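You operate a simulated robot arm through the tools that you are given. There is no shell and no other tool. Be economical: measure what you need, move in short steps, check, and stop when the job is done.

The job below is to be done with a simulated robot arm. You get a single attempt, and the scene is never put back.

Task
Put the green punnet from the low shelf under the outfeed table on the top of the outfeed table. Take the cream tub on the top of the outfeed table and put it away on the low deck of the stock shelf. Turn the right tension knob to 6. Open the hatch door, fetch the purple pack and set it on the hatch rollers and shut the door again. Take the white pack and put it on the infeed end of the belt. Turn the direction selector to RETURN. Any order will do.

Only the result counts: the job must be done as asked and must still hold three seconds after the hand-in. Knocking over, shifting, dropping, spilling or breaking anything else fails it.

Robot
A 6-joint arm with a four-finger gripper on a trunk, on a base that drives. Base frame: it is fixed to the floor where the robot stands at the start and does not move with it; the origin is under the middle of the robot, x ahead of it, y to its left, z up; the surface under the hand at the start is at about z = 1.018. Units: m, degrees, N and s.
With the tool pointing down near the work surface it reaches from about 0.3 to 0.7 m from the robot's upright axis, wherever it stands. Its first joint turns from -166.0 to 166.0 degrees. Places, roughly: cream tub [0.5, -0.25, 1]; direction selector [2.8, -0.6, 0.9]; green punnet [0.5, 0, 0.5]; hatch door [-1.3, -1.7, 1.2]; hatch rollers [-1.3, -1.9, 0.9]; infeed end of the belt [3.6, -0.1, 1]; low deck of the stock shelf [9.7, 5.1, 0.6]; purple pack [1.75, -1.75, 0.75]; right tension knob [0.6, -0.5, 0.9]; top of the outfeed table [0.4, -0.1, 1]; white pack [2.25, -1.75, 0.75]. Payload 3.43 kg.
Tool frame: the origin (TCP) lies between the finger pads and is the grasp point; the fingertips stand 0.03 m ahead of it; z points along the fingers, y is the line along which they close. Largest opening 0.12 m; the body of the gripper starts 0.085 m behind the TCP.
Orientation is told as [roll, pitch, yaw] about the base's x, y, z axes, in that order, counted from this pose: with the fingers straight down and closing along the base's y, the tool's x points along the base's -x, its y along +y and its z along -z.

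Tools
- The arm moves only by the tool drive_tool. Its argument "rows" is a list of rows, each a list of 3 entries, a list of its own where there are three numbers: the turn, a rotation vector about the tool's x, y, z in units of 5 degrees (1.0 is 5 degrees), then the shift along the tool's x, y, z in units of 20 mm (1.0 is 20 mm), then the finger opening in m, from 0 to 0.12. In form: [[[wx, wy, wz], [x, y, z], grip], ...]. A call has 1 to 8 rows; each row shifts and turns the commanded pose from where the row before left it, along the tool's axes as they then stand. A call with a number of a shift or a turn outside -1 to 1 is refused whole. A row lasts 0.2 s, in which the tool goes at most 0.05 m and 8.6 degrees; a call with a longer step from one row to the next is refused whole, and so is a gripper value outside its range. Where a pose cannot be reached the arm comes as near as it can. A force on the tool above 40 N (or 10 N above the force at the start of the call, whichever is more), or a blocked arm, ends the call early, and 0.2 s more pass. The fingers move at their own pace and stop on an object; they squeeze with about 30 N. The grip force told is the motor's: it shows also when the fingers shut on nothing. Time passes only in rows, and 0.2 s behind the last, so rows that do not move let the fingers close. It gives the time, the measured TCP pose, the force on the tool (base axes), the opening and the grip force at its end, in the units of the frame above (readings bear some noise), with the torque about the TCP (base axes, N m) and any sound that the robot's microphone picked up.
- Cameras (640 x 400 px; columns grow to the right, rows downward): "scene" is now at [0.0466, 0.1078, 1.6553]; the picture's right is [-0.44, -0.90, 0.00], its down [-0.72, 0.35, -0.59] and it looks along [0.53, -0.26, -0.80] (base axes); focal length 249 px, centre (320, 200). "wrist" rides on the gripper at [0.071, -0.017, -0.121] in the tool frame; the picture's right is [0.23, 0.97, 0.00], its down [-0.81, 0.19, -0.55] and it looks along [-0.54, 0.13, 0.83] (tool axes); focal length 275 px, centre (320, 200). There is no depth. A picture from a camera that has moved, and an enlarged one, comes with that camera's place and axes in the base frame and with its lens.
- capture(camera): a new picture of that camera. No time passes.
- move_column(by): slides the trunk up (or, below 0, down) by that many m; the arm and the scene camera ride with it, the base frame stays. It gives what a move gives, with no picture.
- roll_base(legs): drives the robot by 1 to 6 legs, each [ahead, left, turn to the left] in m, m and degrees, along the robot's own axes; the way and the turn of a leg run together, so that a leg with both is an arc; at most 1.5 m and 180 degrees a leg. The arm and the cameras ride along, it lands a little off, and it stops where it bumps. It gives what a move gives.
- aim_head(pan, tilt): turns the head with the scene camera to pan (to the left, within 120 degrees either way) and tilt (down, from -29 to 69), counted from straight ahead of the robot. It gives what a move gives.
- close_up(camera, box): a new picture of the part [left, top, right, bottom] of that camera's present view, enlarged. No time passes.
- finish_job(): hands the job in; it is judged then, once.

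Work in short steps. Places have to be worked out from the pictures, the camera data and where the tool is seen: move nearer, look again, correct. Check each grasp and each placing, and mend what went wrong. You have 186 turns and 164 pictures in all, those below and enlarged ones among them. Open the gripper and draw the arm clear of the work before you hand the job in, unless the task says otherwise; then end with one line.

The tools are called after ">>>" as a command line: name --argument value ..., lists and objects as JSON in quotes. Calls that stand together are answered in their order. drive_tool: Moves the arm, as the interface text tells. Its arguments: {"type":"object","properties":{"rows":{"type":"array"}},"required":["rows"]} The other tools are called the same way: move_column (by) slides the trunk up or down; roll_base (legs) drives the base; aim_head (pan, tilt) turns the head that bears the scene camera; capture (camera) takes a picture; close_up (camera, box) takes an enlarged picture of a part of a camera's view; finish_job () hands the job in.

At the start:

```text
time_s: 0.0
tcp_pos: [0.4049, -0.2649, 1.2947]
ee_rot: [0.0, 0.2, 0.1]
wrist_force: [0.4, 0.4, -0.1]
torque: [0.0, 0.03, -0.03]
width: 0.1201
grasp_force: 0.0
trunk travel left (down, up): [-0.175, 0.265]
robot x, y, heading: [-0.0047, 0.0029, -0.1]
head pan, tilt: [-26.0, 53.6]
```

scene: 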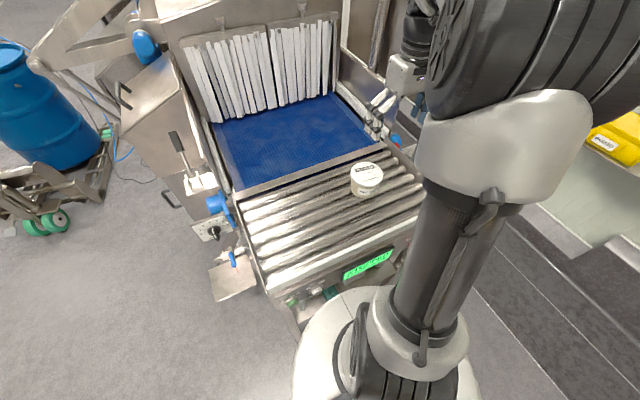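
wrist: 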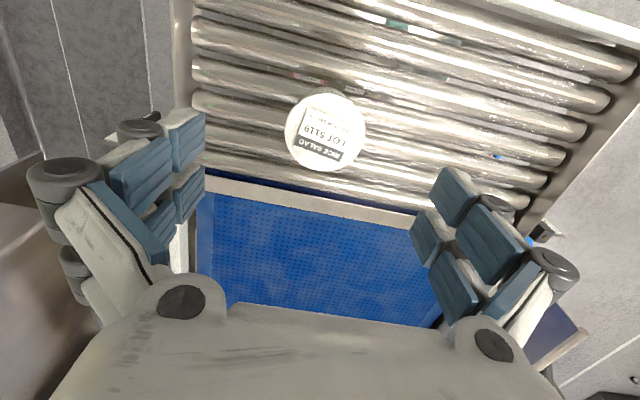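

The scene shows the cream tub on the rollers ahead, right of centre. I look around first to learn the layout.

>>> aim_head --pan -60 --tilt 25

>>> capture --camera "scene"

>>> aim_head --pan -115 --tilt 20

>>> capture --camera "scene"

>>> aim_head --pan 25 --tilt 10

>>> capture --camera "scene"

```text
time_s: 1.0
tcp_pos: [0.4051, -0.2651, 1.2957]
ee_rot: [0.0, 0.0, 0.1]
wrist_force: [0.6, 0.2, 0.8]
torque: [0.05, 0.01, -0.03]
width: 0.1201
grasp_force: 0.0
trunk travel left (down, up): [-0.175, 0.265]
robot x, y, heading: [0.0004, 0.0021, -0.1]
head pan, tilt: [-60.0, 25.0]
```

```text
161 pictures are left
camera scene: at [0.0267, 0.0603, 1.6974], right [-0.87, -0.5, 0.0], down [-0.21, 0.37, -0.91], along [0.45, -0.78, -0.42], focal length 249 px, centre (320, 200)
```

scene: 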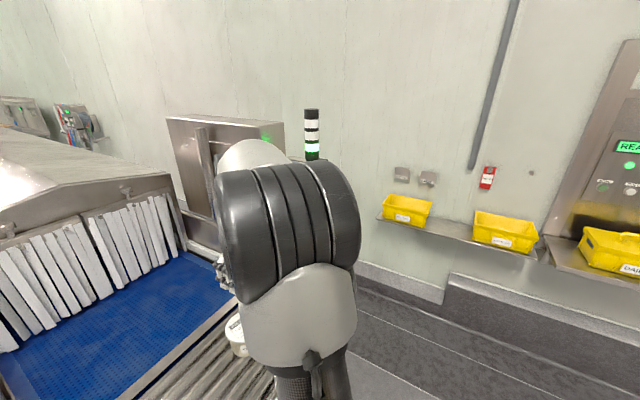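

```text
time_s: 2.2
tcp_pos: [0.4052, -0.2638, 1.2954]
ee_rot: [0.1, 0.2, 0.1]
wrist_force: [0.3, 1.2, 0.7]
torque: [-0.01, 0.0, 0.0]
width: 0.1198
grasp_force: 0.1
trunk travel left (down, up): [-0.175, 0.265]
robot x, y, heading: [0.0023, 0.0069, 0.1]
head pan, tilt: [-115.0, 20.0]
```

```text
160 pictures are left
camera scene: at [-0.0588, 0.0556, 1.7056], right [-0.91, 0.42, 0.0], down [0.14, 0.31, -0.94], along [-0.4, -0.85, -0.34], focal length 249 px, centre (320, 200)
```

scene: 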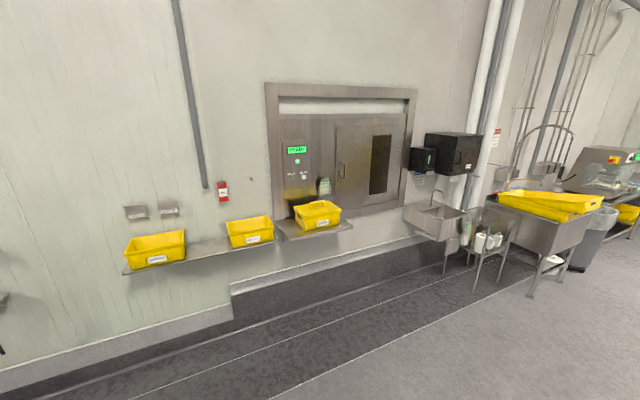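

```text
time_s: 4.5
tcp_pos: [0.4042, -0.2647, 1.2954]
ee_rot: [0.0, 0.1, 0.1]
wrist_force: [0.4, 0.6, -0.7]
torque: [-0.01, 0.01, 0.01]
width: 0.1201
grasp_force: 0.0
trunk travel left (down, up): [-0.175, 0.265]
robot x, y, heading: [-0.0019, 0.0005, 0.1]
head pan, tilt: [25.0, 10.0]
```

```text
159 pictures are left
camera scene: at [0.0648, 0.1793, 1.7218], right [0.42, -0.91, 0.0], down [-0.16, -0.07, -0.98], along [0.89, 0.42, -0.17], focal length 249 px, centre (320, 200)
```

scene: 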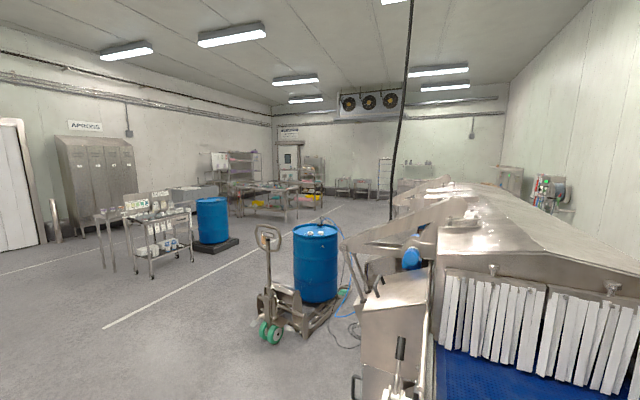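

The room layout is clear. I back off a bit to view the outfeed table, its low shelf and the right knob.

>>> roll_base --legs '[[-0.6, 0, 0]]'

>>> aim_head --pan 0 --tilt 45

>>> capture --camera "scene"

```text
time_s: 7.9
tcp_pos: [-0.2111, -0.2647, 1.2959]
ee_rot: [0.0, 0.2, 0.0]
wrist_force: [0.2, -0.6, 0.3]
torque: [-0.01, -0.02, -0.03]
width: 0.1202
grasp_force: 0.0
trunk travel left (down, up): [-0.175, 0.265]
robot x, y, heading: [-0.6142, 0.0016, 0.0]
head pan, tilt: [25.0, 10.0]
```

```text
time_s: 8.9
tcp_pos: [-0.2096, -0.2653, 1.2949]
ee_rot: [0.1, 0.1, 0.1]
wrist_force: [-0.4, -0.5, -0.1]
torque: [0.01, 0.02, -0.01]
width: 0.1199
grasp_force: 0.0
trunk travel left (down, up): [-0.175, 0.265]
robot x, y, heading: [-0.6101, 0.0024, -0.1]
head pan, tilt: [0.0, 45.0]
```

```text
158 pictures are left
camera scene: at [-0.5521, 0.1405, 1.6669], right [0.0, -1.0, 0.0], down [-0.71, 0.0, -0.71], along [0.71, 0.0, -0.71], focal length 249 px, centre (320, 200)
```

scene: 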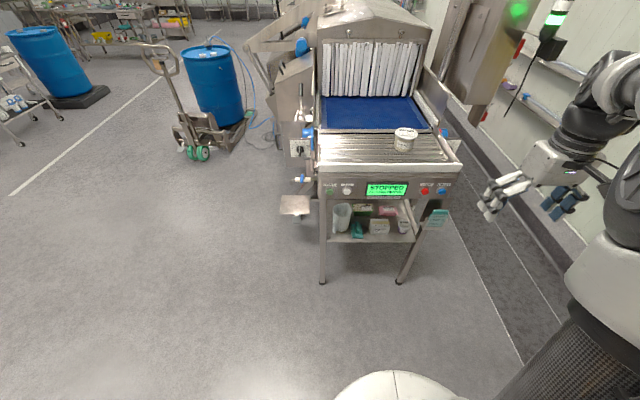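

>>> close_up --camera "scene" --box '[280, 100, 480, 260]'

```text
2.50 times, centred on (380, 180) of scene
camera zoom: at [-0.5521, 0.1405, 1.6669], right [0.0, -1.0, 0.0], down [-0.71, 0.0, -0.71], along [0.71, 0.0, -0.71], focal length 622 px, centre (170, 250)
```

zoom: 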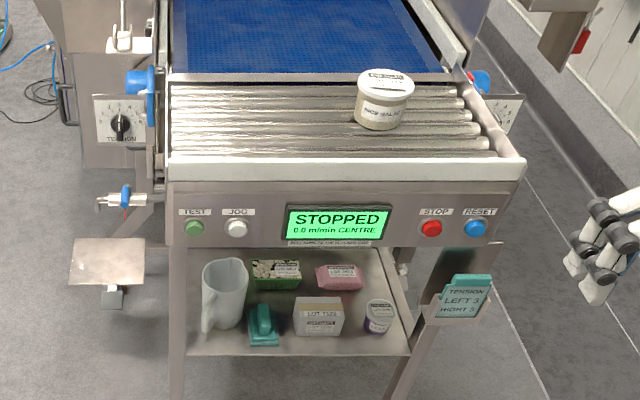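

I look closer at the low shelf to size the green punnet and its neighbours.

>>> close_up --camera "scene" --box '[330, 190, 430, 250]'

>>> close_up --camera "scene" --box '[400, 80, 500, 150]'

```text
6.40 times, centred on (380, 220) of scene
camera zoom: at [-0.5521, 0.1405, 1.6669], right [0.0, -1.0, 0.0], down [-0.71, 0.0, -0.71], along [0.71, 0.0, -0.71], focal length 1593 px, centre (-64, 72)
```

zoom: 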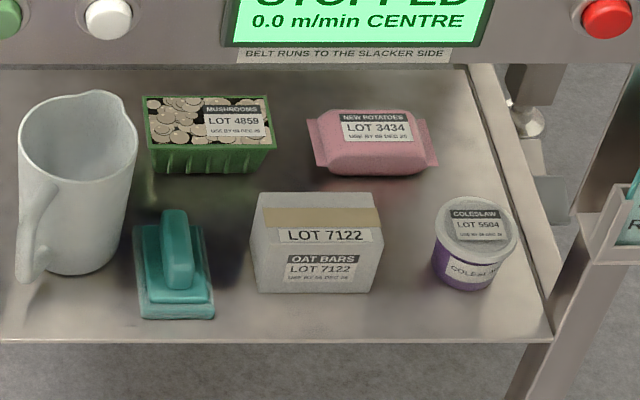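

```text
5.71 times, centred on (450, 115) of scene
camera zoom: at [-0.5521, 0.1405, 1.6669], right [0.0, -1.0, 0.0], down [-0.71, 0.0, -0.71], along [0.71, 0.0, -0.71], focal length 1422 px, centre (-423, 686)
```

zoom: 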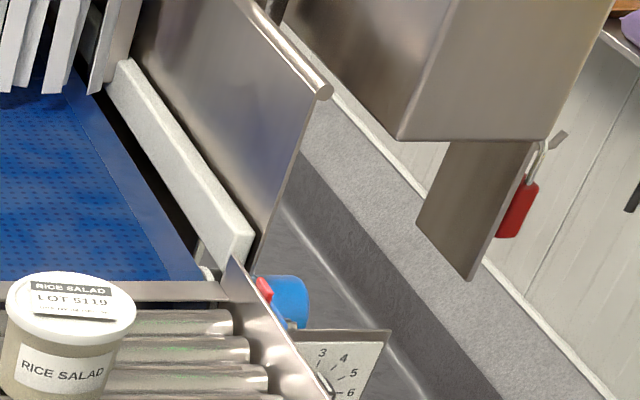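

The mushroom punnet is ~0.12 (y) × 0.075 (x) at about (0.49, -0.12); it must be gripped along x, so I'd approach from the right side. I turn to face +y and roll to the right of the table.

>>> roll_base --legs '[[0, 0, 90], [-1.0, 0, 0]]'

>>> aim_head --pan -60 --tilt 30

>>> capture --camera "scene"

>>> aim_head --pan -115 --tilt 30

>>> capture --camera "scene"

```text
time_s: 17.9
tcp_pos: [-0.3479, -0.5849, 1.2949]
ee_rot: [0.0, 0.1, 91.3]
wrist_force: [-0.4, 0.1, 0.3]
torque: [0.04, 0.03, -0.03]
width: 0.1199
grasp_force: 0.1
trunk travel left (down, up): [-0.175, 0.265]
robot x, y, heading: [-0.6045, -0.9961, 91.2]
head pan, tilt: [0.0, 45.0]
```

```text
time_s: 19.2
tcp_pos: [-0.3487, -0.5839, 1.2947]
ee_rot: [-0.1, 0.2, 91.2]
wrist_force: [0.4, 0.2, -0.1]
torque: [0.01, 0.01, 0.0]
width: 0.1203
grasp_force: 0.1
trunk travel left (down, up): [-0.175, 0.265]
robot x, y, heading: [-0.6051, -0.9962, 91.1]
head pan, tilt: [-60.0, 30.0]
```

```text
154 pictures are left
camera scene: at [-0.6671, -0.9703, 1.6895], right [0.52, -0.86, 0.0], down [-0.43, -0.26, -0.87], along [0.74, 0.45, -0.5], focal length 249 px, centre (320, 200)
```

scene: 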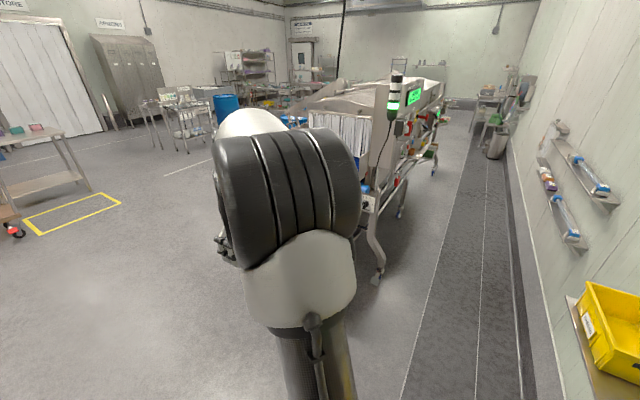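

```text
time_s: 20.5
tcp_pos: [-0.3485, -0.5847, 1.2952]
ee_rot: [0.0, 0.2, 91.1]
wrist_force: [0.1, -0.1, 0.7]
torque: [0.01, 0.01, 0.0]
width: 0.1199
grasp_force: 0.1
trunk travel left (down, up): [-0.175, 0.265]
robot x, y, heading: [-0.6069, -0.9905, 91.0]
head pan, tilt: [-115.0, 30.0]
```

```text
153 pictures are left
camera scene: at [-0.6618, -1.0537, 1.6895], right [-0.4, -0.91, 0.0], down [-0.46, 0.2, -0.87], along [0.79, -0.35, -0.5], focal length 249 px, centre (320, 200)
```

scene: 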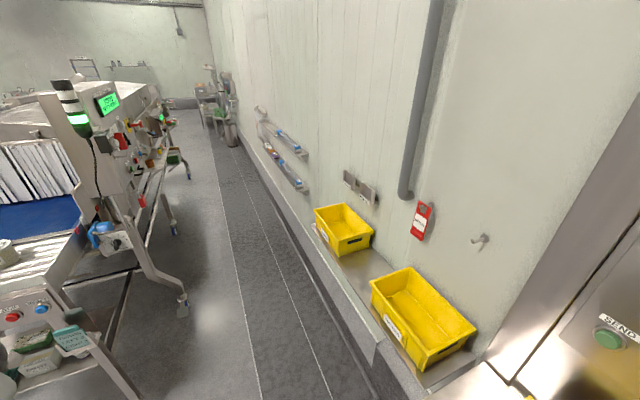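

The aisle to the right of the machine is clear. I move along it to stand beside the outfeed table and look at the side opening and knob.

>>> roll_base --legs '[[-0.15, 0, -1], [0, -0.95, 0]]'

>>> aim_head --pan 0 --tilt 45

>>> capture --camera "scene"

>>> capture --camera "wrist"

```text
time_s: 25.2
tcp_pos: [0.4071, -0.7441, 1.2966]
ee_rot: [0.8, 0.3, 90.7]
wrist_force: [-13.4, -9.5, 4.9]
torque: [1.29, -1.65, -0.11]
width: 0.1201
grasp_force: 0.2
trunk travel left (down, up): [-0.175, 0.265]
robot x, y, heading: [0.1529, -1.1436, 90.2]
head pan, tilt: [-115.0, 30.0]
stopped in leg 2: the force on the tool passed its limit at 91 N (the readings are from after the stop); the commanded pose is now the measured one
```

```text
time_s: 27.2
tcp_pos: [0.4066, -0.7448, 1.2969]
ee_rot: [0.7, 0.2, 90.6]
wrist_force: [-18.9, -9.8, 4.4]
torque: [1.78, -2.41, -0.03]
width: 0.12
grasp_force: 0.2
trunk travel left (down, up): [-0.175, 0.265]
robot x, y, heading: [0.1553, -1.149, 90.1]
head pan, tilt: [0.0, 45.0]
```

```text
152 pictures are left
camera scene: at [0.0095, -1.0883, 1.6666], right [1.0, 0.0, 0.0], down [0.0, -0.71, -0.71], along [0.0, 0.71, -0.71], focal length 249 px, centre (320, 200)
```

scene: 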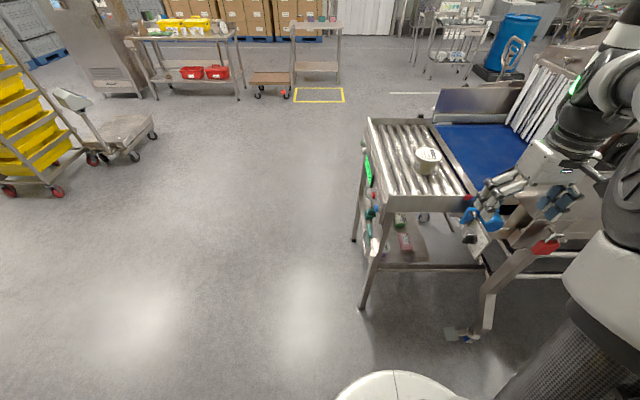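

```text
151 pictures are left
camera wrist: at [0.4263, -0.816, 1.4178], right [-0.97, -0.24, 0.01], down [-0.19, 0.81, 0.55], along [-0.14, 0.53, -0.83], focal length 275 px, centre (320, 200)
```

wrist: 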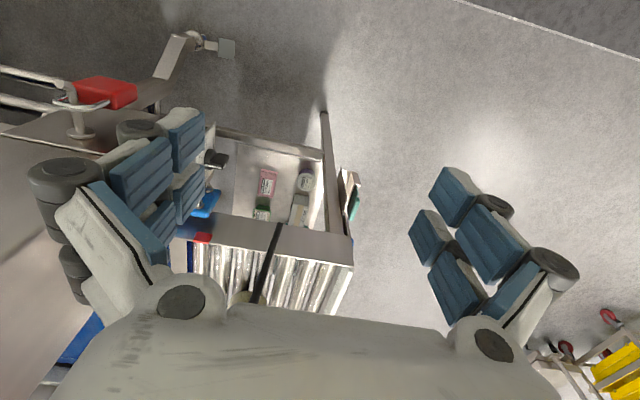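

The arm touched something (likely the machine's control box). I back off a little in -x and look at what's to the right.

>>> roll_base --legs '[[0, 0.12, 0]]'

>>> aim_head --pan -40 --tilt 20

>>> capture --camera "scene"

```text
time_s: 28.4
tcp_pos: [0.2881, -0.7418, 1.296]
ee_rot: [0.7, 0.3, 90.7]
wrist_force: [-0.5, -0.1, -0.4]
torque: [0.0, -0.06, 0.0]
width: 0.1201
grasp_force: 0.1
trunk travel left (down, up): [-0.175, 0.265]
robot x, y, heading: [0.0351, -1.1432, 90.0]
head pan, tilt: [0.0, 45.0]
```

```text
time_s: 29.5
tcp_pos: [0.2902, -0.7418, 1.2959]
ee_rot: [0.9, 0.3, 90.7]
wrist_force: [0.0, -0.3, 0.1]
torque: [-0.01, -0.01, -0.01]
width: 0.1201
grasp_force: 0.1
trunk travel left (down, up): [-0.175, 0.265]
robot x, y, heading: [0.033, -1.1469, 90.1]
head pan, tilt: [-40.0, 20.0]
```

```text
150 pictures are left
camera scene: at [-0.046, -1.0956, 1.7055], right [0.77, -0.64, 0.0], down [-0.22, -0.26, -0.94], along [0.6, 0.72, -0.34], focal length 249 px, centre (320, 200)
```

scene: 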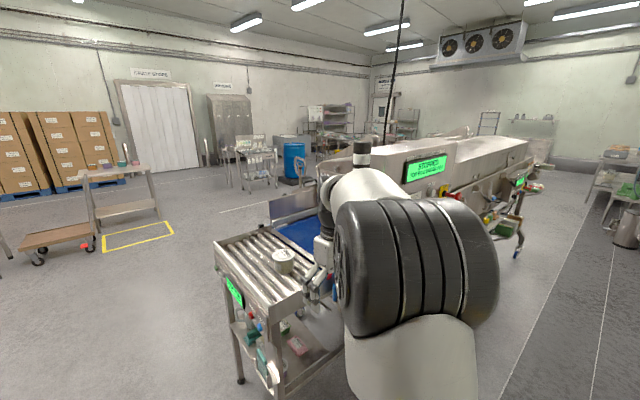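

I lower the trunk and tilt the tool toward the table (pointing +y and down) while clear of everything.

>>> move_column --by -0.17

>>> drive_tool --rows '[[[0, -1, 0], [0, 0, 0.5], 0.12], [[0, -1, 0], [0.1, 0, 0.5], 0.12], [[0, -1, 0], [0.2, 0, 0.5], 0.12], [[0, -1, 0], [0.2, 0, 0.5], 0.12], [[0, -1, 0], [0.3, 0, 0.5], 0.12], [[0, -1, 0], [0.3, 0, 0.5], 0.12], [[0, -1, 0], [0.3, 0, 0.5], 0.12], [[0, -1, 0], [0.3, 0, 0.5], 0.12]]'

>>> capture --camera "wrist"

>>> capture --camera "scene"

```text
time_s: 31.4
tcp_pos: [0.2895, -0.7415, 1.1258]
ee_rot: [1.0, 0.4, 90.7]
wrist_force: [-1.0, -0.1, 0.0]
torque: [-0.03, 0.04, 0.02]
width: 0.12
grasp_force: 0.1
trunk travel left (down, up): [-0.005, 0.435]
robot x, y, heading: [0.0342, -1.1487, 90.1]
head pan, tilt: [-40.0, 20.0]
```

```text
time_s: 33.2
tcp_pos: [0.2879, -0.7518, 1.0372]
ee_rot: [1.3, -39.7, 89.9]
wrist_force: [0.5, 0.3, 0.7]
torque: [-0.03, 0.01, 0.0]
width: 0.1198
grasp_force: 0.1
trunk travel left (down, up): [-0.005, 0.435]
robot x, y, heading: [0.0308, -1.1468, 90.0]
head pan, tilt: [-40.0, 20.0]
```

```text
149 pictures are left
camera wrist: at [0.3076, -0.8826, 1.0844], right [-0.97, -0.19, -0.13], down [-0.18, 0.27, 0.95], along [-0.14, 0.94, -0.3], focal length 275 px, centre (320, 200)
```

wrist: 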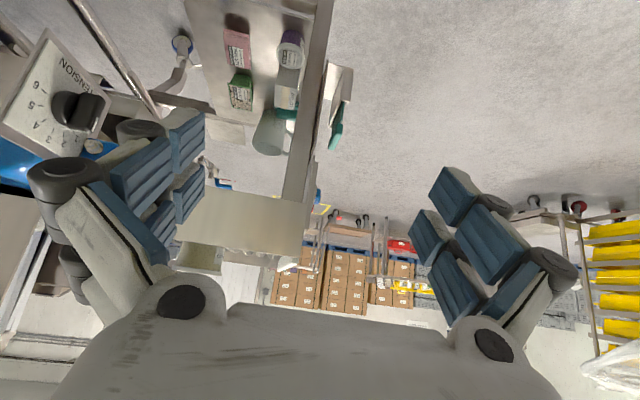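

```text
148 pictures are left
camera scene: at [-0.0459, -1.0957, 1.5356], right [0.77, -0.64, 0.0], down [-0.22, -0.26, -0.94], along [0.6, 0.72, -0.34], focal length 249 px, centre (320, 200)
```

scene: 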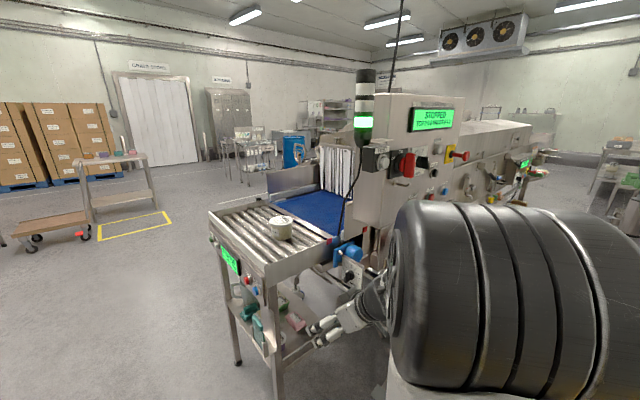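

The wrist view confirms the punnet at ≈(0.487,-0.13) and an open side between the front leg (x≈0.29) and the machine leg. I tilt 20° more and lower the tool outside the table.

>>> drive_tool --rows '[[[0, -1, 0], [0.8, 0, 0.6], 0.12], [[0, -1, 0], [0.8, 0, 0.6], 0.12], [[0, -1, 0], [0.8, 0, 0.6], 0.12], [[0, -1, 0], [0.9, 0, 0.5], 0.12], [[0, 0, 0], [1, 0, 0.577], 0.12], [[0, 0, 0], [1, 0, 0.577], 0.12], [[0, 0, 0], [1, 0, 0.577], 0.12], [[0, 0, 0], [1, 0, 0.577], 0.12]]'

>>> drive_tool --rows '[[[0, 0, 0], [1, 0, 0.577], 0.12], [[0, 0, 0], [1, 0, 0.577], 0.12], [[0, 0, 0], [1, 0, 0.577], 0.12], [[0, 0, 0], [1, 0, 0.577], 0.12], [[0, 0, 0], [1, 0, 0.577], 0.12], [[0, 0, 0], [1, 0, 0.577], 0.12], [[0, 0, 0], [1, 0, 0.577], 0.12], [[0, 0, 0], [1, 0, 0.577], 0.12]]'

>>> capture --camera "wrist"

>>> capture --camera "scene"

```text
time_s: 35.0
tcp_pos: [0.3136, -0.7517, 0.8934]
ee_rot: [2.5, -59.5, 88.7]
wrist_force: [0.7, -0.1, -0.3]
torque: [0.0, 0.0, -0.01]
width: 0.1201
grasp_force: 0.1
out of reach, approached as far as the arm can: row 6, 7, 8
trunk travel left (down, up): [-0.005, 0.435]
robot x, y, heading: [0.0365, -1.1481, 90.2]
head pan, tilt: [-40.0, 20.0]
```

```text
time_s: 36.8
tcp_pos: [0.3863, -0.7133, 0.7623]
ee_rot: [2.4, -59.5, 88.7]
wrist_force: [0.3, -0.7, -0.1]
torque: [0.02, 0.0, 0.02]
width: 0.1198
grasp_force: 0.1
out of reach, approached as far as the arm can: row 1, 2, 3, 4, 5, 6, 7, 8
trunk travel left (down, up): [-0.005, 0.435]
robot x, y, heading: [0.0341, -1.1465, 90.2]
head pan, tilt: [-40.0, 20.0]
```

```text
147 pictures are left
camera wrist: at [0.4047, -0.8536, 0.7617], right [-0.98, -0.13, -0.18], down [-0.17, -0.07, 0.98], along [-0.14, 0.99, 0.04], focal length 275 px, centre (320, 200)
```

wrist: 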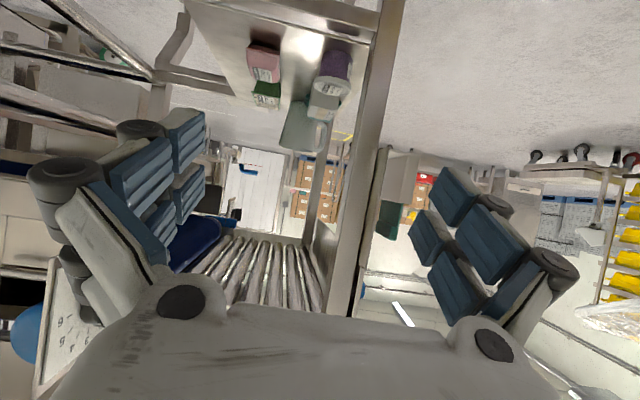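

```text
146 pictures are left
camera scene: at [-0.046, -1.0956, 1.5355], right [0.77, -0.64, 0.0], down [-0.22, -0.26, -0.94], along [0.6, 0.72, -0.34], focal length 249 px, centre (320, 200)
```

scene: 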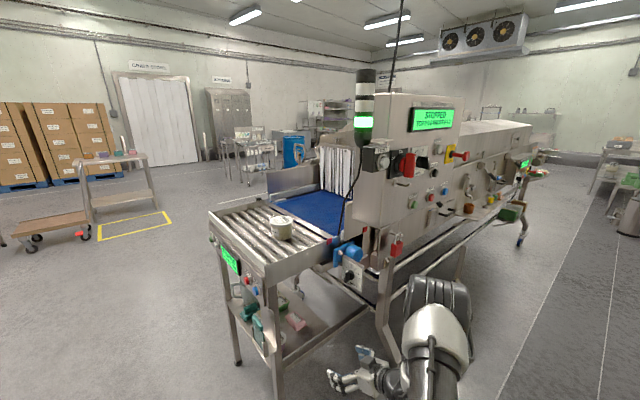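

The pose was at the arm's inner/low limit. I extend outward (+y) and toward +x, still outside the table, and check.

>>> drive_tool --rows '[[[0, 0, 0], [-0.577, -1, 1], 0.12], [[0, 0, 0], [-0.577, -1, 1], 0.12], [[0, 0, 0], [-0.577, -1, 1], 0.12], [[0, 0, 0], [-0.577, -1, 1], 0.12], [[0, 0, 0], [-0.577, -1, 1], 0.12]]'

>>> capture --camera "scene"

```text
time_s: 38.0
tcp_pos: [0.483, -0.5992, 0.7609]
ee_rot: [1.7, -59.8, 89.2]
wrist_force: [-0.3, -0.4, -0.9]
torque: [0.04, -0.03, -0.01]
width: 0.1198
grasp_force: 0.0
trunk travel left (down, up): [-0.005, 0.435]
robot x, y, heading: [0.0327, -1.1472, 90.2]
head pan, tilt: [-40.0, 20.0]
```

```text
145 pictures are left
camera scene: at [-0.046, -1.0956, 1.5355], right [0.77, -0.64, 0.0], down [-0.22, -0.26, -0.94], along [0.6, 0.72, -0.34], focal length 249 px, centre (320, 200)
```

scene: 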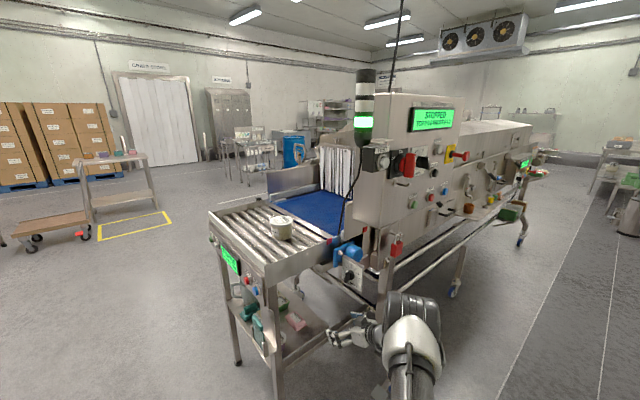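

Pose is reachable now. I lower to about z 0.65 and check from the wrist before entering.

>>> drive_tool --rows '[[[0, 0, 0], [1, 0, 0.577], 0.12], [[0, 0, 0], [1, 0, 0.577], 0.12], [[0, 0, 0], [1, 0, 0.577], 0.12], [[0, 0, 0], [1, 0, 0.577], 0.12], [[0, 0, 0], [0.5, 0, 0.3], 0.12]]'

>>> capture --camera "wrist"

>>> capture --camera "scene"

```text
time_s: 39.2
tcp_pos: [0.4793, -0.5975, 0.655]
ee_rot: [1.8, -59.7, 89.2]
wrist_force: [0.3, 0.2, 1.1]
torque: [0.01, 0.01, 0.0]
width: 0.1198
grasp_force: 0.0
trunk travel left (down, up): [-0.005, 0.435]
robot x, y, heading: [0.035, -1.1471, 90.1]
head pan, tilt: [-40.0, 20.0]
```

```text
144 pictures are left
camera wrist: at [0.4982, -0.7385, 0.6548], right [-0.97, -0.13, -0.18], down [-0.18, -0.07, 0.98], along [-0.14, 0.99, 0.05], focal length 275 px, centre (320, 200)
```

wrist: 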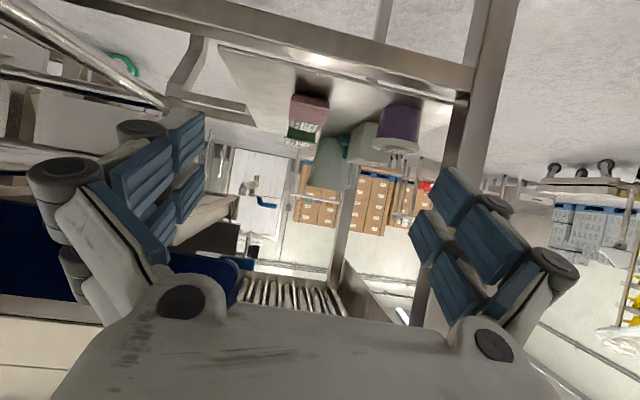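

```text
143 pictures are left
camera scene: at [-0.046, -1.0956, 1.5356], right [0.77, -0.64, 0.0], down [-0.22, -0.26, -0.94], along [0.6, 0.72, -0.34], focal length 249 px, centre (320, 200)
```

scene: 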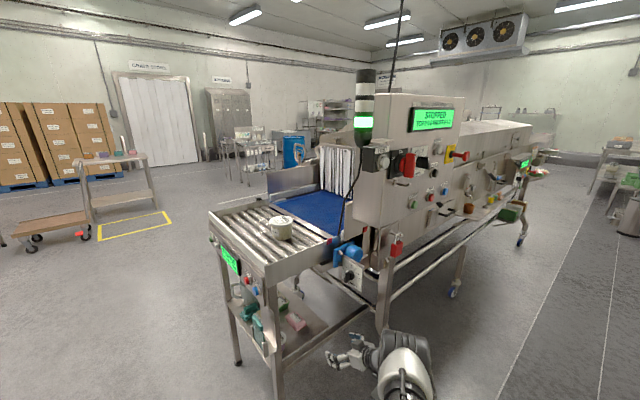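

Fingers are aligned with x≈0.48 and pass above the pink pack. I roll the base 0.26 m ahead, which brings the tool in over the shelf edge at z≈0.655.

>>> roll_base --legs '[[0.26, 0, 0]]'

>>> capture --camera "wrist"

>>> capture --camera "scene"

```text
time_s: 41.1
tcp_pos: [0.4799, -0.3397, 0.6549]
ee_rot: [1.8, -59.7, 89.1]
wrist_force: [0.0, 0.6, 0.2]
torque: [0.0, -0.02, 0.0]
width: 0.1198
grasp_force: 0.0
trunk travel left (down, up): [-0.005, 0.435]
robot x, y, heading: [0.035, -0.8854, 89.8]
head pan, tilt: [-40.0, 20.0]
```

```text
142 pictures are left
camera wrist: at [0.4984, -0.4798, 0.655], right [-0.97, -0.13, -0.18], down [-0.18, -0.07, 0.98], along [-0.14, 0.99, 0.05], focal length 275 px, centre (320, 200)
```

wrist: 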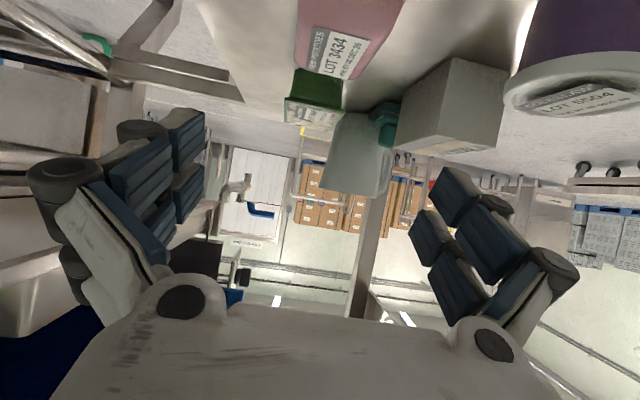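

```text
141 pictures are left
camera scene: at [-0.0462, -0.8362, 1.5355], right [0.77, -0.64, 0.0], down [-0.22, -0.26, -0.94], along [0.6, 0.72, -0.34], focal length 249 px, centre (320, 200)
```

scene: 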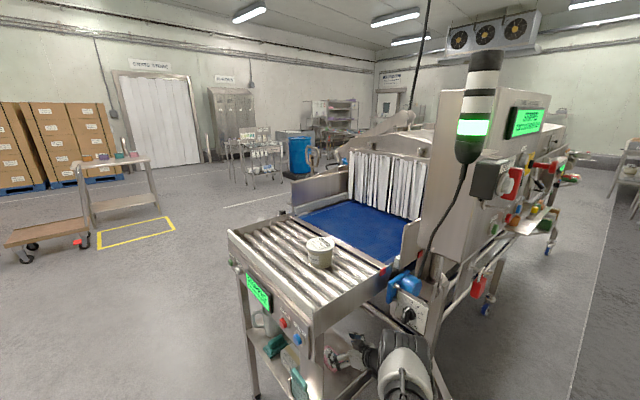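

Aligned: punnet centred at x≈0.48, rim z≈0.57. I advance along the tool axis about 0.12 m first and check.

>>> drive_tool --rows '[[[0, 0, 0], [0, 0, 1], 0.12], [[0, 0, 0], [0, 0, 1], 0.12], [[0, 0, 0], [0, 0, 1], 0.12], [[0, 0, 0], [0, 0, 1], 0.12], [[0, 0, 0], [0, 0, 1], 0.12], [[0, 0, 0], [0, 0, 1], 0.12]]'

>>> capture --camera "wrist"

```text
time_s: 42.5
tcp_pos: [0.4718, -0.267, 0.6079]
ee_rot: [1.8, -59.6, 89.1]
wrist_force: [-0.6, 0.7, 0.1]
torque: [-0.02, 0.04, 0.02]
width: 0.1199
grasp_force: 0.0
out of reach, approached as far as the arm can: row 5, 6
trunk travel left (down, up): [-0.005, 0.435]
robot x, y, heading: [0.0324, -0.8893, 90.0]
head pan, tilt: [-40.0, 20.0]
```

```text
140 pictures are left
camera wrist: at [0.4902, -0.4074, 0.6073], right [-0.97, -0.13, -0.18], down [-0.18, -0.07, 0.98], along [-0.14, 0.99, 0.04], focal length 275 px, centre (320, 200)
```

wrist: 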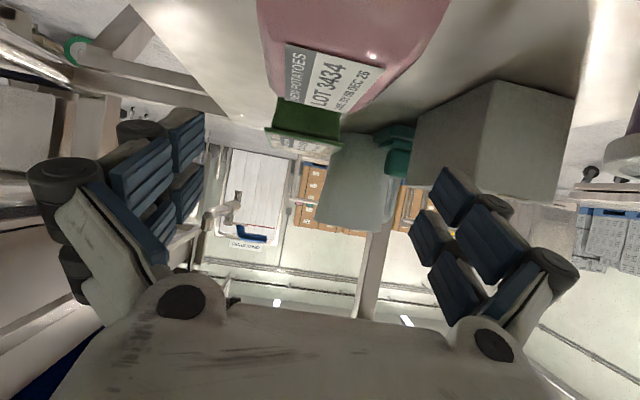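

The arm is at its reach limit. I draw the tool back ~0.1 m and shift it 6 cm to -x so the base can move right and ahead.

>>> drive_tool --rows '[[[0, 0, 0], [0, 0, -1], 0.12], [[0, 0, 0], [0, 0, -1], 0.12], [[0, 0, 0], [0, 0, -1], 0.12], [[0, 0, 0], [0, 1, -1], 0.12], [[0, 0, 0], [-0.3, 1, -0.5], 0.12], [[0, 0, 0], [0, 1, 0], 0.12]]'

>>> roll_base --legs '[[0, -0.08, 0]]'

>>> roll_base --legs '[[0.12, 0, 0]]'

>>> capture --camera "wrist"

```text
time_s: 43.9
tcp_pos: [0.4129, -0.342, 0.6578]
ee_rot: [1.6, -59.7, 89.3]
wrist_force: [-0.4, 0.0, 0.1]
torque: [0.0, -0.02, 0.01]
width: 0.12
grasp_force: 0.0
trunk travel left (down, up): [-0.005, 0.435]
robot x, y, heading: [0.0316, -0.886, 89.8]
head pan, tilt: [-40.0, 20.0]
```

```text
time_s: 45.0
tcp_pos: [0.496, -0.3409, 0.6572]
ee_rot: [1.9, -59.7, 89.2]
wrist_force: [-0.1, 0.2, -0.4]
torque: [0.0, 0.0, -0.02]
width: 0.1201
grasp_force: 0.1
trunk travel left (down, up): [-0.005, 0.435]
robot x, y, heading: [0.1134, -0.8859, 90.0]
head pan, tilt: [-40.0, 20.0]
```

```text
time_s: 46.4
tcp_pos: [0.4984, -0.2362, 0.6514]
ee_rot: [3.2, -59.1, 86.8]
wrist_force: [-0.8, 0.3, -0.8]
torque: [-0.02, 0.01, 0.03]
width: 0.1201
grasp_force: 0.1
trunk travel left (down, up): [-0.005, 0.435]
robot x, y, heading: [0.1149, -0.7653, 89.8]
head pan, tilt: [-40.0, 20.0]
stopped in leg 1: the robot was blocked; the commanded pose is now the measured one
```

```text
139 pictures are left
camera wrist: at [0.5144, -0.3772, 0.6518], right [-0.98, -0.11, -0.17], down [-0.16, -0.06, 0.98], along [-0.12, 0.99, 0.04], focal length 275 px, centre (320, 200)
```

wrist: 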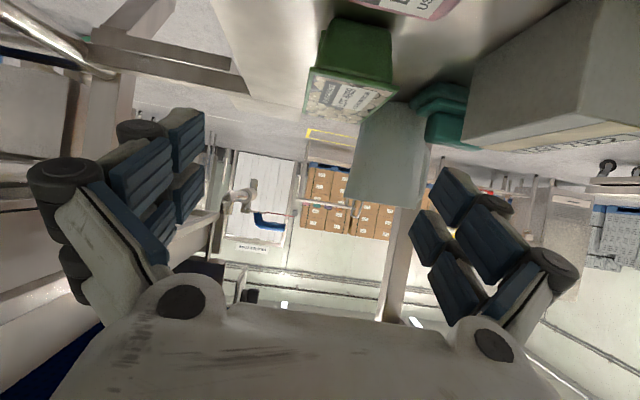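

The base stopped as something in the arm touched. I look at where the arm is against the table.

>>> aim_head --pan -45 --tilt 50

>>> capture --camera "scene"

```text
time_s: 47.3
tcp_pos: [0.4978, -0.2351, 0.6519]
ee_rot: [3.2, -59.2, 86.8]
wrist_force: [0.8, 0.5, -0.1]
torque: [-0.03, 0.0, 0.01]
width: 0.1203
grasp_force: 0.2
trunk travel left (down, up): [-0.005, 0.435]
robot x, y, heading: [0.1148, -0.7693, 89.7]
head pan, tilt: [-45.0, 50.0]
```

```text
138 pictures are left
camera scene: at [0.0289, -0.7377, 1.49], right [0.7, -0.71, 0.0], down [-0.54, -0.54, -0.65], along [0.46, 0.46, -0.76], focal length 249 px, centre (320, 200)
```

scene: 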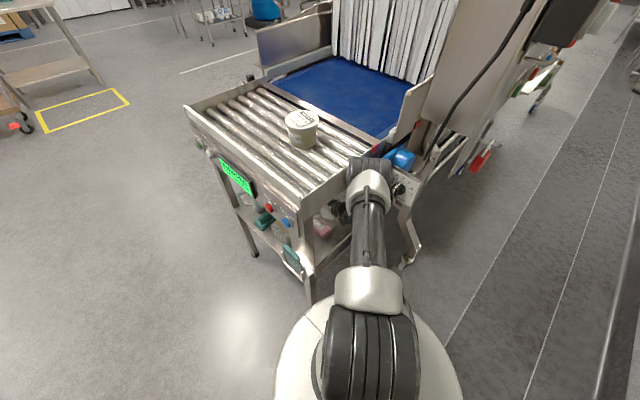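

The wrist joint's cap (z≈0.98) met the table's side frame. I back the base out, and flatten the tool to ~15° below horizontal so the wrist passes under the frame.

>>> roll_base --legs '[[-0.14, 0, 0]]'

>>> drive_tool --rows '[[[0, -1, 0], [0.3, 0, 0], 0.12], [[0, -1, 0], [0.3, 0, 0], 0.12], [[0, -1, 0.3], [0.3, 0, 0], 0.12], [[0, 0, 0.3], [0.5, 0, 0], 0.12], [[0, 0, 0], [0.6, 0, 0], 0.12]]'

>>> capture --camera "wrist"

>>> capture --camera "scene"

```text
time_s: 48.6
tcp_pos: [0.4968, -0.3713, 0.6513]
ee_rot: [3.2, -59.0, 87.1]
wrist_force: [-1.0, -1.0, -0.7]
torque: [0.01, 0.0, -0.02]
width: 0.12
grasp_force: 0.1
trunk travel left (down, up): [-0.005, 0.435]
robot x, y, heading: [0.1135, -0.9085, 89.7]
head pan, tilt: [-45.0, 50.0]
```

```text
time_s: 49.8
tcp_pos: [0.495, -0.3854, 0.613]
ee_rot: [15.8, -73.4, 73.5]
wrist_force: [0.3, 0.1, -0.6]
torque: [0.0, 0.01, 0.0]
width: 0.1198
grasp_force: 0.1
trunk travel left (down, up): [-0.005, 0.435]
robot x, y, heading: [0.1145, -0.9071, 89.6]
head pan, tilt: [-45.0, 50.0]
```

```text
137 pictures are left
camera wrist: at [0.5071, -0.522, 0.5762], right [-0.99, -0.04, -0.14], down [-0.12, -0.31, 0.94], along [-0.09, 0.95, 0.3], focal length 275 px, centre (320, 200)
```

wrist: 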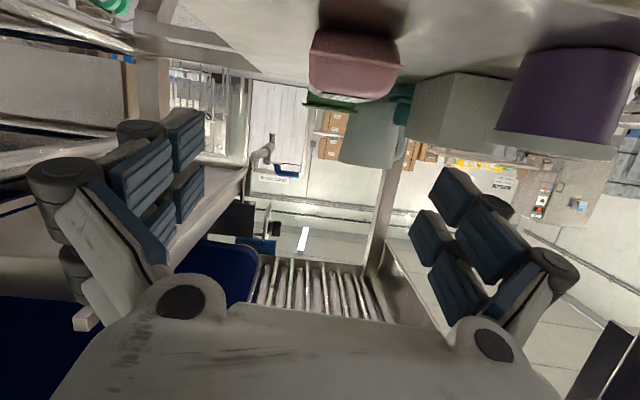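

```text
136 pictures are left
camera scene: at [0.0287, -0.8725, 1.49], right [0.7, -0.71, 0.0], down [-0.54, -0.54, -0.64], along [0.46, 0.45, -0.77], focal length 249 px, centre (320, 200)
```

scene: 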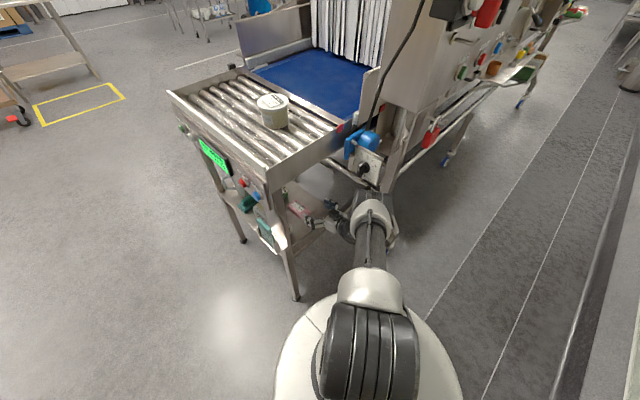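

The wrist camera hangs below the hand in this roll and could strike the pink pack. I back out a little and roll the tool 180° about its axis so the camera is on top.

>>> roll_base --legs '[[-0.15, 0, 0]]'

>>> drive_tool --rows '[[[0, 0, 1], [0, 0, 0], 0.12], [[0, 0, 1], [0, 0, 0], 0.12], [[0, 0, 1], [0, 0, 0], 0.12], [[0, 0, 1], [0, 0, 0], 0.12], [[0, 0, 1], [0, 0, 0], 0.12], [[0, 0, 1], [0, 0, 0], 0.12], [[0, 0, 1], [0, 0, 0], 0.12], [[0, 0, 1], [0, 0, 0], 0.12]]'

>>> drive_tool --rows '[[[0, 0, 1], [0, 0, 0], 0.12], [[0, 0, 1], [0, 0, 0], 0.12], [[0, 0, 1], [0, 0, 0], 0.12], [[0, 0, 1], [0, 0, 0], 0.12], [[0, 0, 1], [0, 0, 0], 0.12], [[0, 0, 1], [0, 0, 0], 0.12], [[0, 0, 1], [0, 0, 0], 0.12], [[0, 0, 1], [0, 0, 0], 0.12]]'

>>> drive_tool --rows '[[[0, 0, 1], [0, 0, 0], 0.12], [[0, 0, 1], [0, 0, 0], 0.12], [[0, 0, 1], [0, 0, 0], 0.12], [[0, 0, 1], [0, 0, 0], 0.12], [[0, 0, 1], [0, 0, 0], 0.12], [[0, 0, 1], [0, 0, 0], 0.12], [[0, 0, 1], [0, 0, 0], 0.12], [[0, 0, 1], [0, 0, 0], 0.12]]'

>>> drive_tool --rows '[[[0, 0, 1], [0, 0, 0], 0.12], [[0, 0, 1], [0, 0, 0], 0.12], [[0, 0, 1], [0, 0, 0], 0.12], [[0, 0, 1], [0, 0, 0], 0.12], [[0, 0, 1], [0, 0, 0], 0.12], [[0, 0, 1], [0, 0, 0], 0.12], [[0, 0, 1], [0, 0, 0], 0.12], [[0, 0, 1], [0, 0, 0], 0.12]]'

>>> drive_tool --rows '[[[0, 0, 1], [0, 0, 0], 0.12], [[0, 0, 1], [0, 0, 0], 0.12], [[0, 0, 1], [0, 0, 0], 0.12], [[0, 0, 1], [0, 0, 0], 0.12]]'

>>> capture --camera "wrist"

```text
time_s: 51.2
tcp_pos: [0.4958, -0.5347, 0.6127]
ee_rot: [15.9, -73.4, 73.5]
wrist_force: [-0.1, -0.1, 0.1]
torque: [-0.01, 0.02, 0.01]
width: 0.1202
grasp_force: 0.0
trunk travel left (down, up): [-0.005, 0.435]
robot x, y, heading: [0.1111, -1.0546, 89.8]
head pan, tilt: [-45.0, 50.0]
```

```text
time_s: 53.0
tcp_pos: [0.4958, -0.5347, 0.6129]
ee_rot: [67.9, -43.1, 15.5]
wrist_force: [-0.7, 0.2, 0.0]
torque: [0.04, 0.01, -0.01]
width: 0.1199
grasp_force: 0.0
trunk travel left (down, up): [-0.005, 0.435]
robot x, y, heading: [0.1096, -1.0551, 89.9]
head pan, tilt: [-45.0, 50.0]
```

```text
time_s: 54.8
tcp_pos: [0.4957, -0.5339, 0.6117]
ee_rot: [74.0, -5.2, 1.5]
wrist_force: [-1.1, 0.1, -0.9]
torque: [0.03, 0.02, 0.03]
width: 0.1201
grasp_force: 0.1
trunk travel left (down, up): [-0.005, 0.435]
robot x, y, heading: [0.1119, -1.0554, 89.5]
head pan, tilt: [-45.0, 50.0]
```

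```text
time_s: 56.6
tcp_pos: [0.4958, -0.5334, 0.6135]
ee_rot: [70.8, 33.2, -10.7]
wrist_force: [0.7, -0.5, 0.4]
torque: [0.01, -0.02, -0.01]
width: 0.12
grasp_force: 0.2
trunk travel left (down, up): [-0.005, 0.435]
robot x, y, heading: [0.1123, -1.0563, 89.9]
head pan, tilt: [-45.0, 50.0]
```

```text
time_s: 58.4
tcp_pos: [0.4951, -0.5336, 0.6126]
ee_rot: [42.5, 68.1, -45.2]
wrist_force: [-0.5, 0.2, -0.3]
torque: [0.0, 0.01, 0.01]
width: 0.1201
grasp_force: 0.1
trunk travel left (down, up): [-0.005, 0.435]
robot x, y, heading: [0.1158, -1.0546, 89.8]
head pan, tilt: [-45.0, 50.0]
```

```text
time_s: 59.4
tcp_pos: [0.4971, -0.5341, 0.611]
ee_rot: [-16.2, 73.5, -106.8]
wrist_force: [0.6, -0.1, 0.1]
torque: [-0.01, -0.01, -0.02]
width: 0.1199
grasp_force: 0.1
trunk travel left (down, up): [-0.005, 0.435]
robot x, y, heading: [0.1154, -1.0573, 89.6]
head pan, tilt: [-45.0, 50.0]
```

```text
135 pictures are left
camera wrist: at [0.4853, -0.6318, 0.7154], right [0.99, 0.04, 0.14], down [0.12, -0.76, -0.64], along [0.08, 0.65, -0.75], focal length 275 px, centre (320, 200)
```

wrist: 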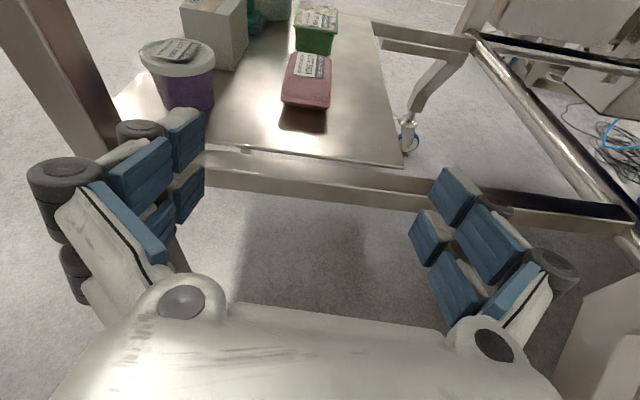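

Good view: punnet centre x≈0.484, pink below it at y -0.345…-0.21. I correct the small roll, tilt ~8° more down, shift x slightly, then check the wrist height.

>>> drive_tool --rows '[[[0, 0, -1], [0, -0.3, 0], 0.12], [[0, -0.8, 0], [0, -0.3, 0], 0.12], [[0, -0.8, 0], [0, 0, 0], 0.12]]'

>>> roll_base --legs '[[0.17, 0, 0]]'

>>> capture --camera "wrist"

>>> capture --camera "scene"

```text
time_s: 60.2
tcp_pos: [0.4826, -0.5358, 0.6124]
ee_rot: [0.8, 66.0, -89.1]
wrist_force: [0.0, -0.8, 1.3]
torque: [0.0, -0.01, -0.02]
width: 0.1198
grasp_force: 0.1
trunk travel left (down, up): [-0.005, 0.435]
robot x, y, heading: [0.1106, -1.0573, 89.4]
head pan, tilt: [-45.0, 50.0]
```

```text
time_s: 61.7
tcp_pos: [0.4835, -0.3619, 0.6134]
ee_rot: [0.7, 66.2, -89.0]
wrist_force: [0.6, -0.5, -0.2]
torque: [-0.01, 0.02, 0.0]
width: 0.1199
grasp_force: 0.1
trunk travel left (down, up): [-0.005, 0.435]
robot x, y, heading: [0.1109, -0.8805, 89.7]
head pan, tilt: [-45.0, 50.0]
```

```text
134 pictures are left
camera wrist: at [0.4659, -0.4428, 0.7272], right [0.97, 0.1, 0.22], down [0.2, -0.83, -0.52], along [0.13, 0.54, -0.83], focal length 275 px, centre (320, 200)
```

wrist: 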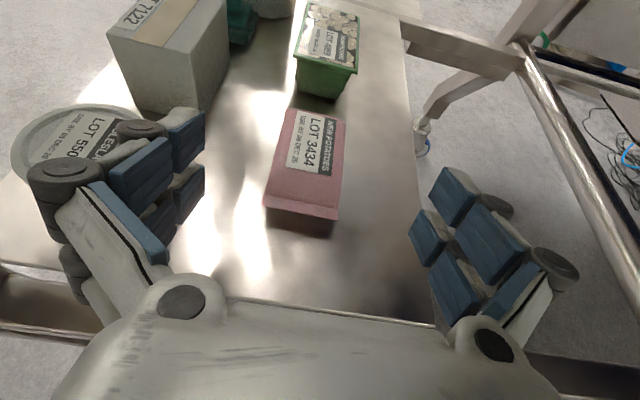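

```text
133 pictures are left
camera scene: at [0.0287, -0.8479, 1.49], right [0.71, -0.71, 0.0], down [-0.54, -0.54, -0.64], along [0.46, 0.45, -0.77], focal length 249 px, centre (320, 200)
```

scene: 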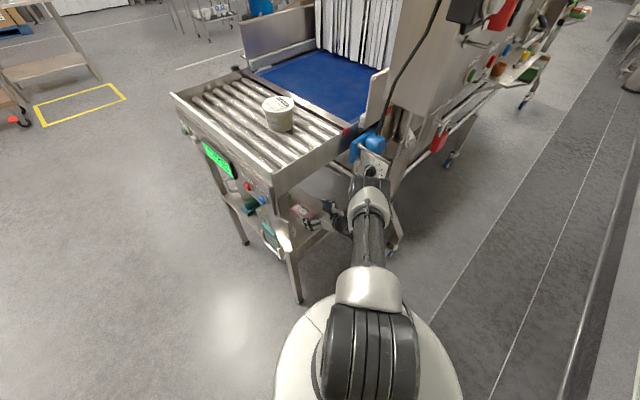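

Everything lines up; the wrist cap passes just below the knob plate. I advance 0.09 m and check again.

>>> roll_base --legs '[[0.09, 0, 0]]'

>>> capture --camera "scene"

```text
time_s: 62.8
tcp_pos: [0.4835, -0.2715, 0.6115]
ee_rot: [0.8, 66.1, -89.1]
wrist_force: [-0.4, -0.5, 0.4]
torque: [-0.01, 0.0, 0.03]
width: 0.12
grasp_force: 0.1
trunk travel left (down, up): [-0.005, 0.435]
robot x, y, heading: [0.1149, -0.7927, 89.8]
head pan, tilt: [-45.0, 50.0]
```

```text
132 pictures are left
camera scene: at [0.0291, -0.7585, 1.49], right [0.7, -0.71, 0.0], down [-0.54, -0.54, -0.64], along [0.46, 0.45, -0.77], focal length 249 px, centre (320, 200)
```

scene: 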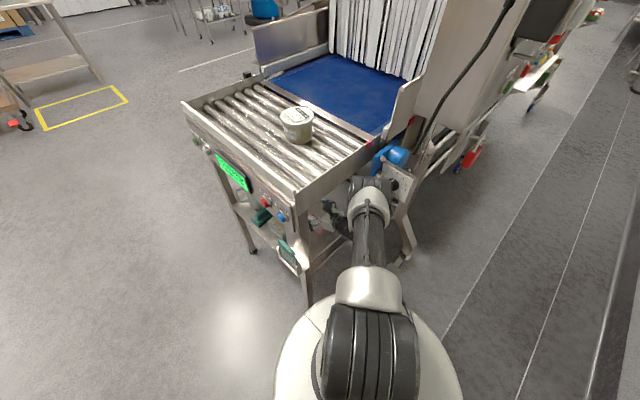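

No contact. I extend level in +y by ~0.11 m over the punnet with the fingers open.

>>> drive_tool --rows '[[[0, 0, 0], [0.4, 0, 1], 0.12], [[0, 0, 0], [0.4, 0, 1], 0.12], [[0, 0, 0], [0.4, 0, 1], 0.12], [[0, 0, 0], [0.4, 0, 1], 0.12], [[0, 0, 0], [0.4, 0, 1], 0.12]]'

>>> capture --camera "wrist"

```text
time_s: 64.0
tcp_pos: [0.4842, -0.1654, 0.6091]
ee_rot: [0.8, 66.0, -89.0]
wrist_force: [0.0, -0.1, 0.2]
torque: [-0.01, -0.03, -0.04]
width: 0.12
grasp_force: 0.1
trunk travel left (down, up): [-0.005, 0.435]
robot x, y, heading: [0.1132, -0.7939, 89.7]
head pan, tilt: [-45.0, 50.0]
```

```text
131 pictures are left
camera wrist: at [0.4664, -0.2472, 0.723], right [0.97, 0.1, 0.22], down [0.2, -0.83, -0.52], along [0.13, 0.54, -0.83], focal length 275 px, centre (320, 200)
```

wrist: 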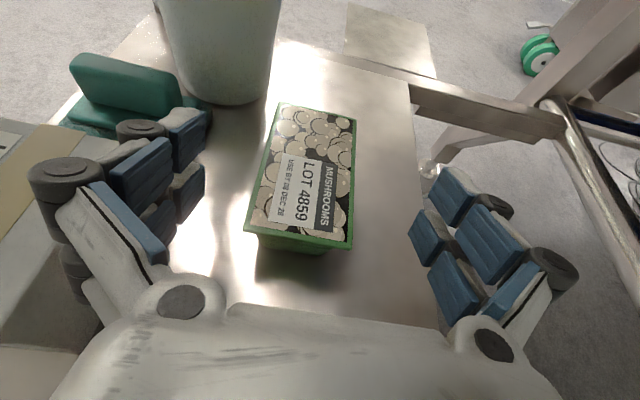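

The view gives the punnet rim x 0.448–0.513, y -0.178…-0.063, not yawed. I go 3 cm further, down 5.5 cm, then close.

>>> drive_tool --rows '[[[0, 0, 0], [0.36, 0, 0.8], 0.12], [[0, 0, 0], [0.36, -0.1, 0.8], 0.12], [[0, 0, 0], [-0.84, 0, 0.37], 0.12], [[0, 0, 0], [-0.84, 0, 0.37], 0.12], [[0, 0, 0], [-0.84, 0, 0.37], 0.12]]'

>>> capture --camera "wrist"

```text
time_s: 65.2
tcp_pos: [0.4791, -0.1298, 0.5836]
ee_rot: [0.7, 66.0, -89.1]
wrist_force: [-0.4, 0.2, 0.4]
torque: [0.01, -0.01, 0.0]
width: 0.1197
grasp_force: 0.1
out of reach, approached as far as the arm can: row 4, 5
trunk travel left (down, up): [-0.005, 0.435]
robot x, y, heading: [0.1159, -0.7953, 89.8]
head pan, tilt: [-45.0, 50.0]
```

```text
130 pictures are left
camera wrist: at [0.4627, -0.2124, 0.6979], right [0.97, 0.1, 0.22], down [0.2, -0.83, -0.52], along [0.13, 0.54, -0.83], focal length 275 px, centre (320, 200)
```

wrist: 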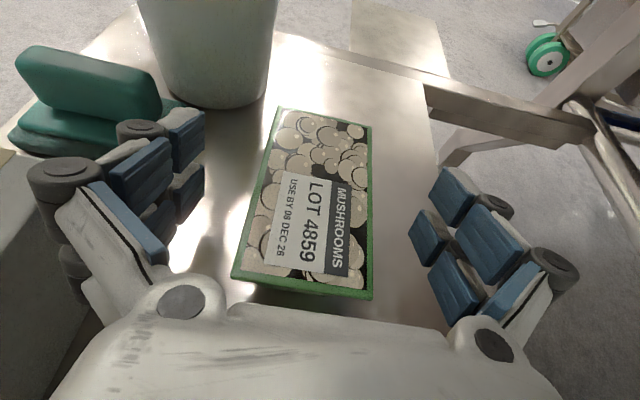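

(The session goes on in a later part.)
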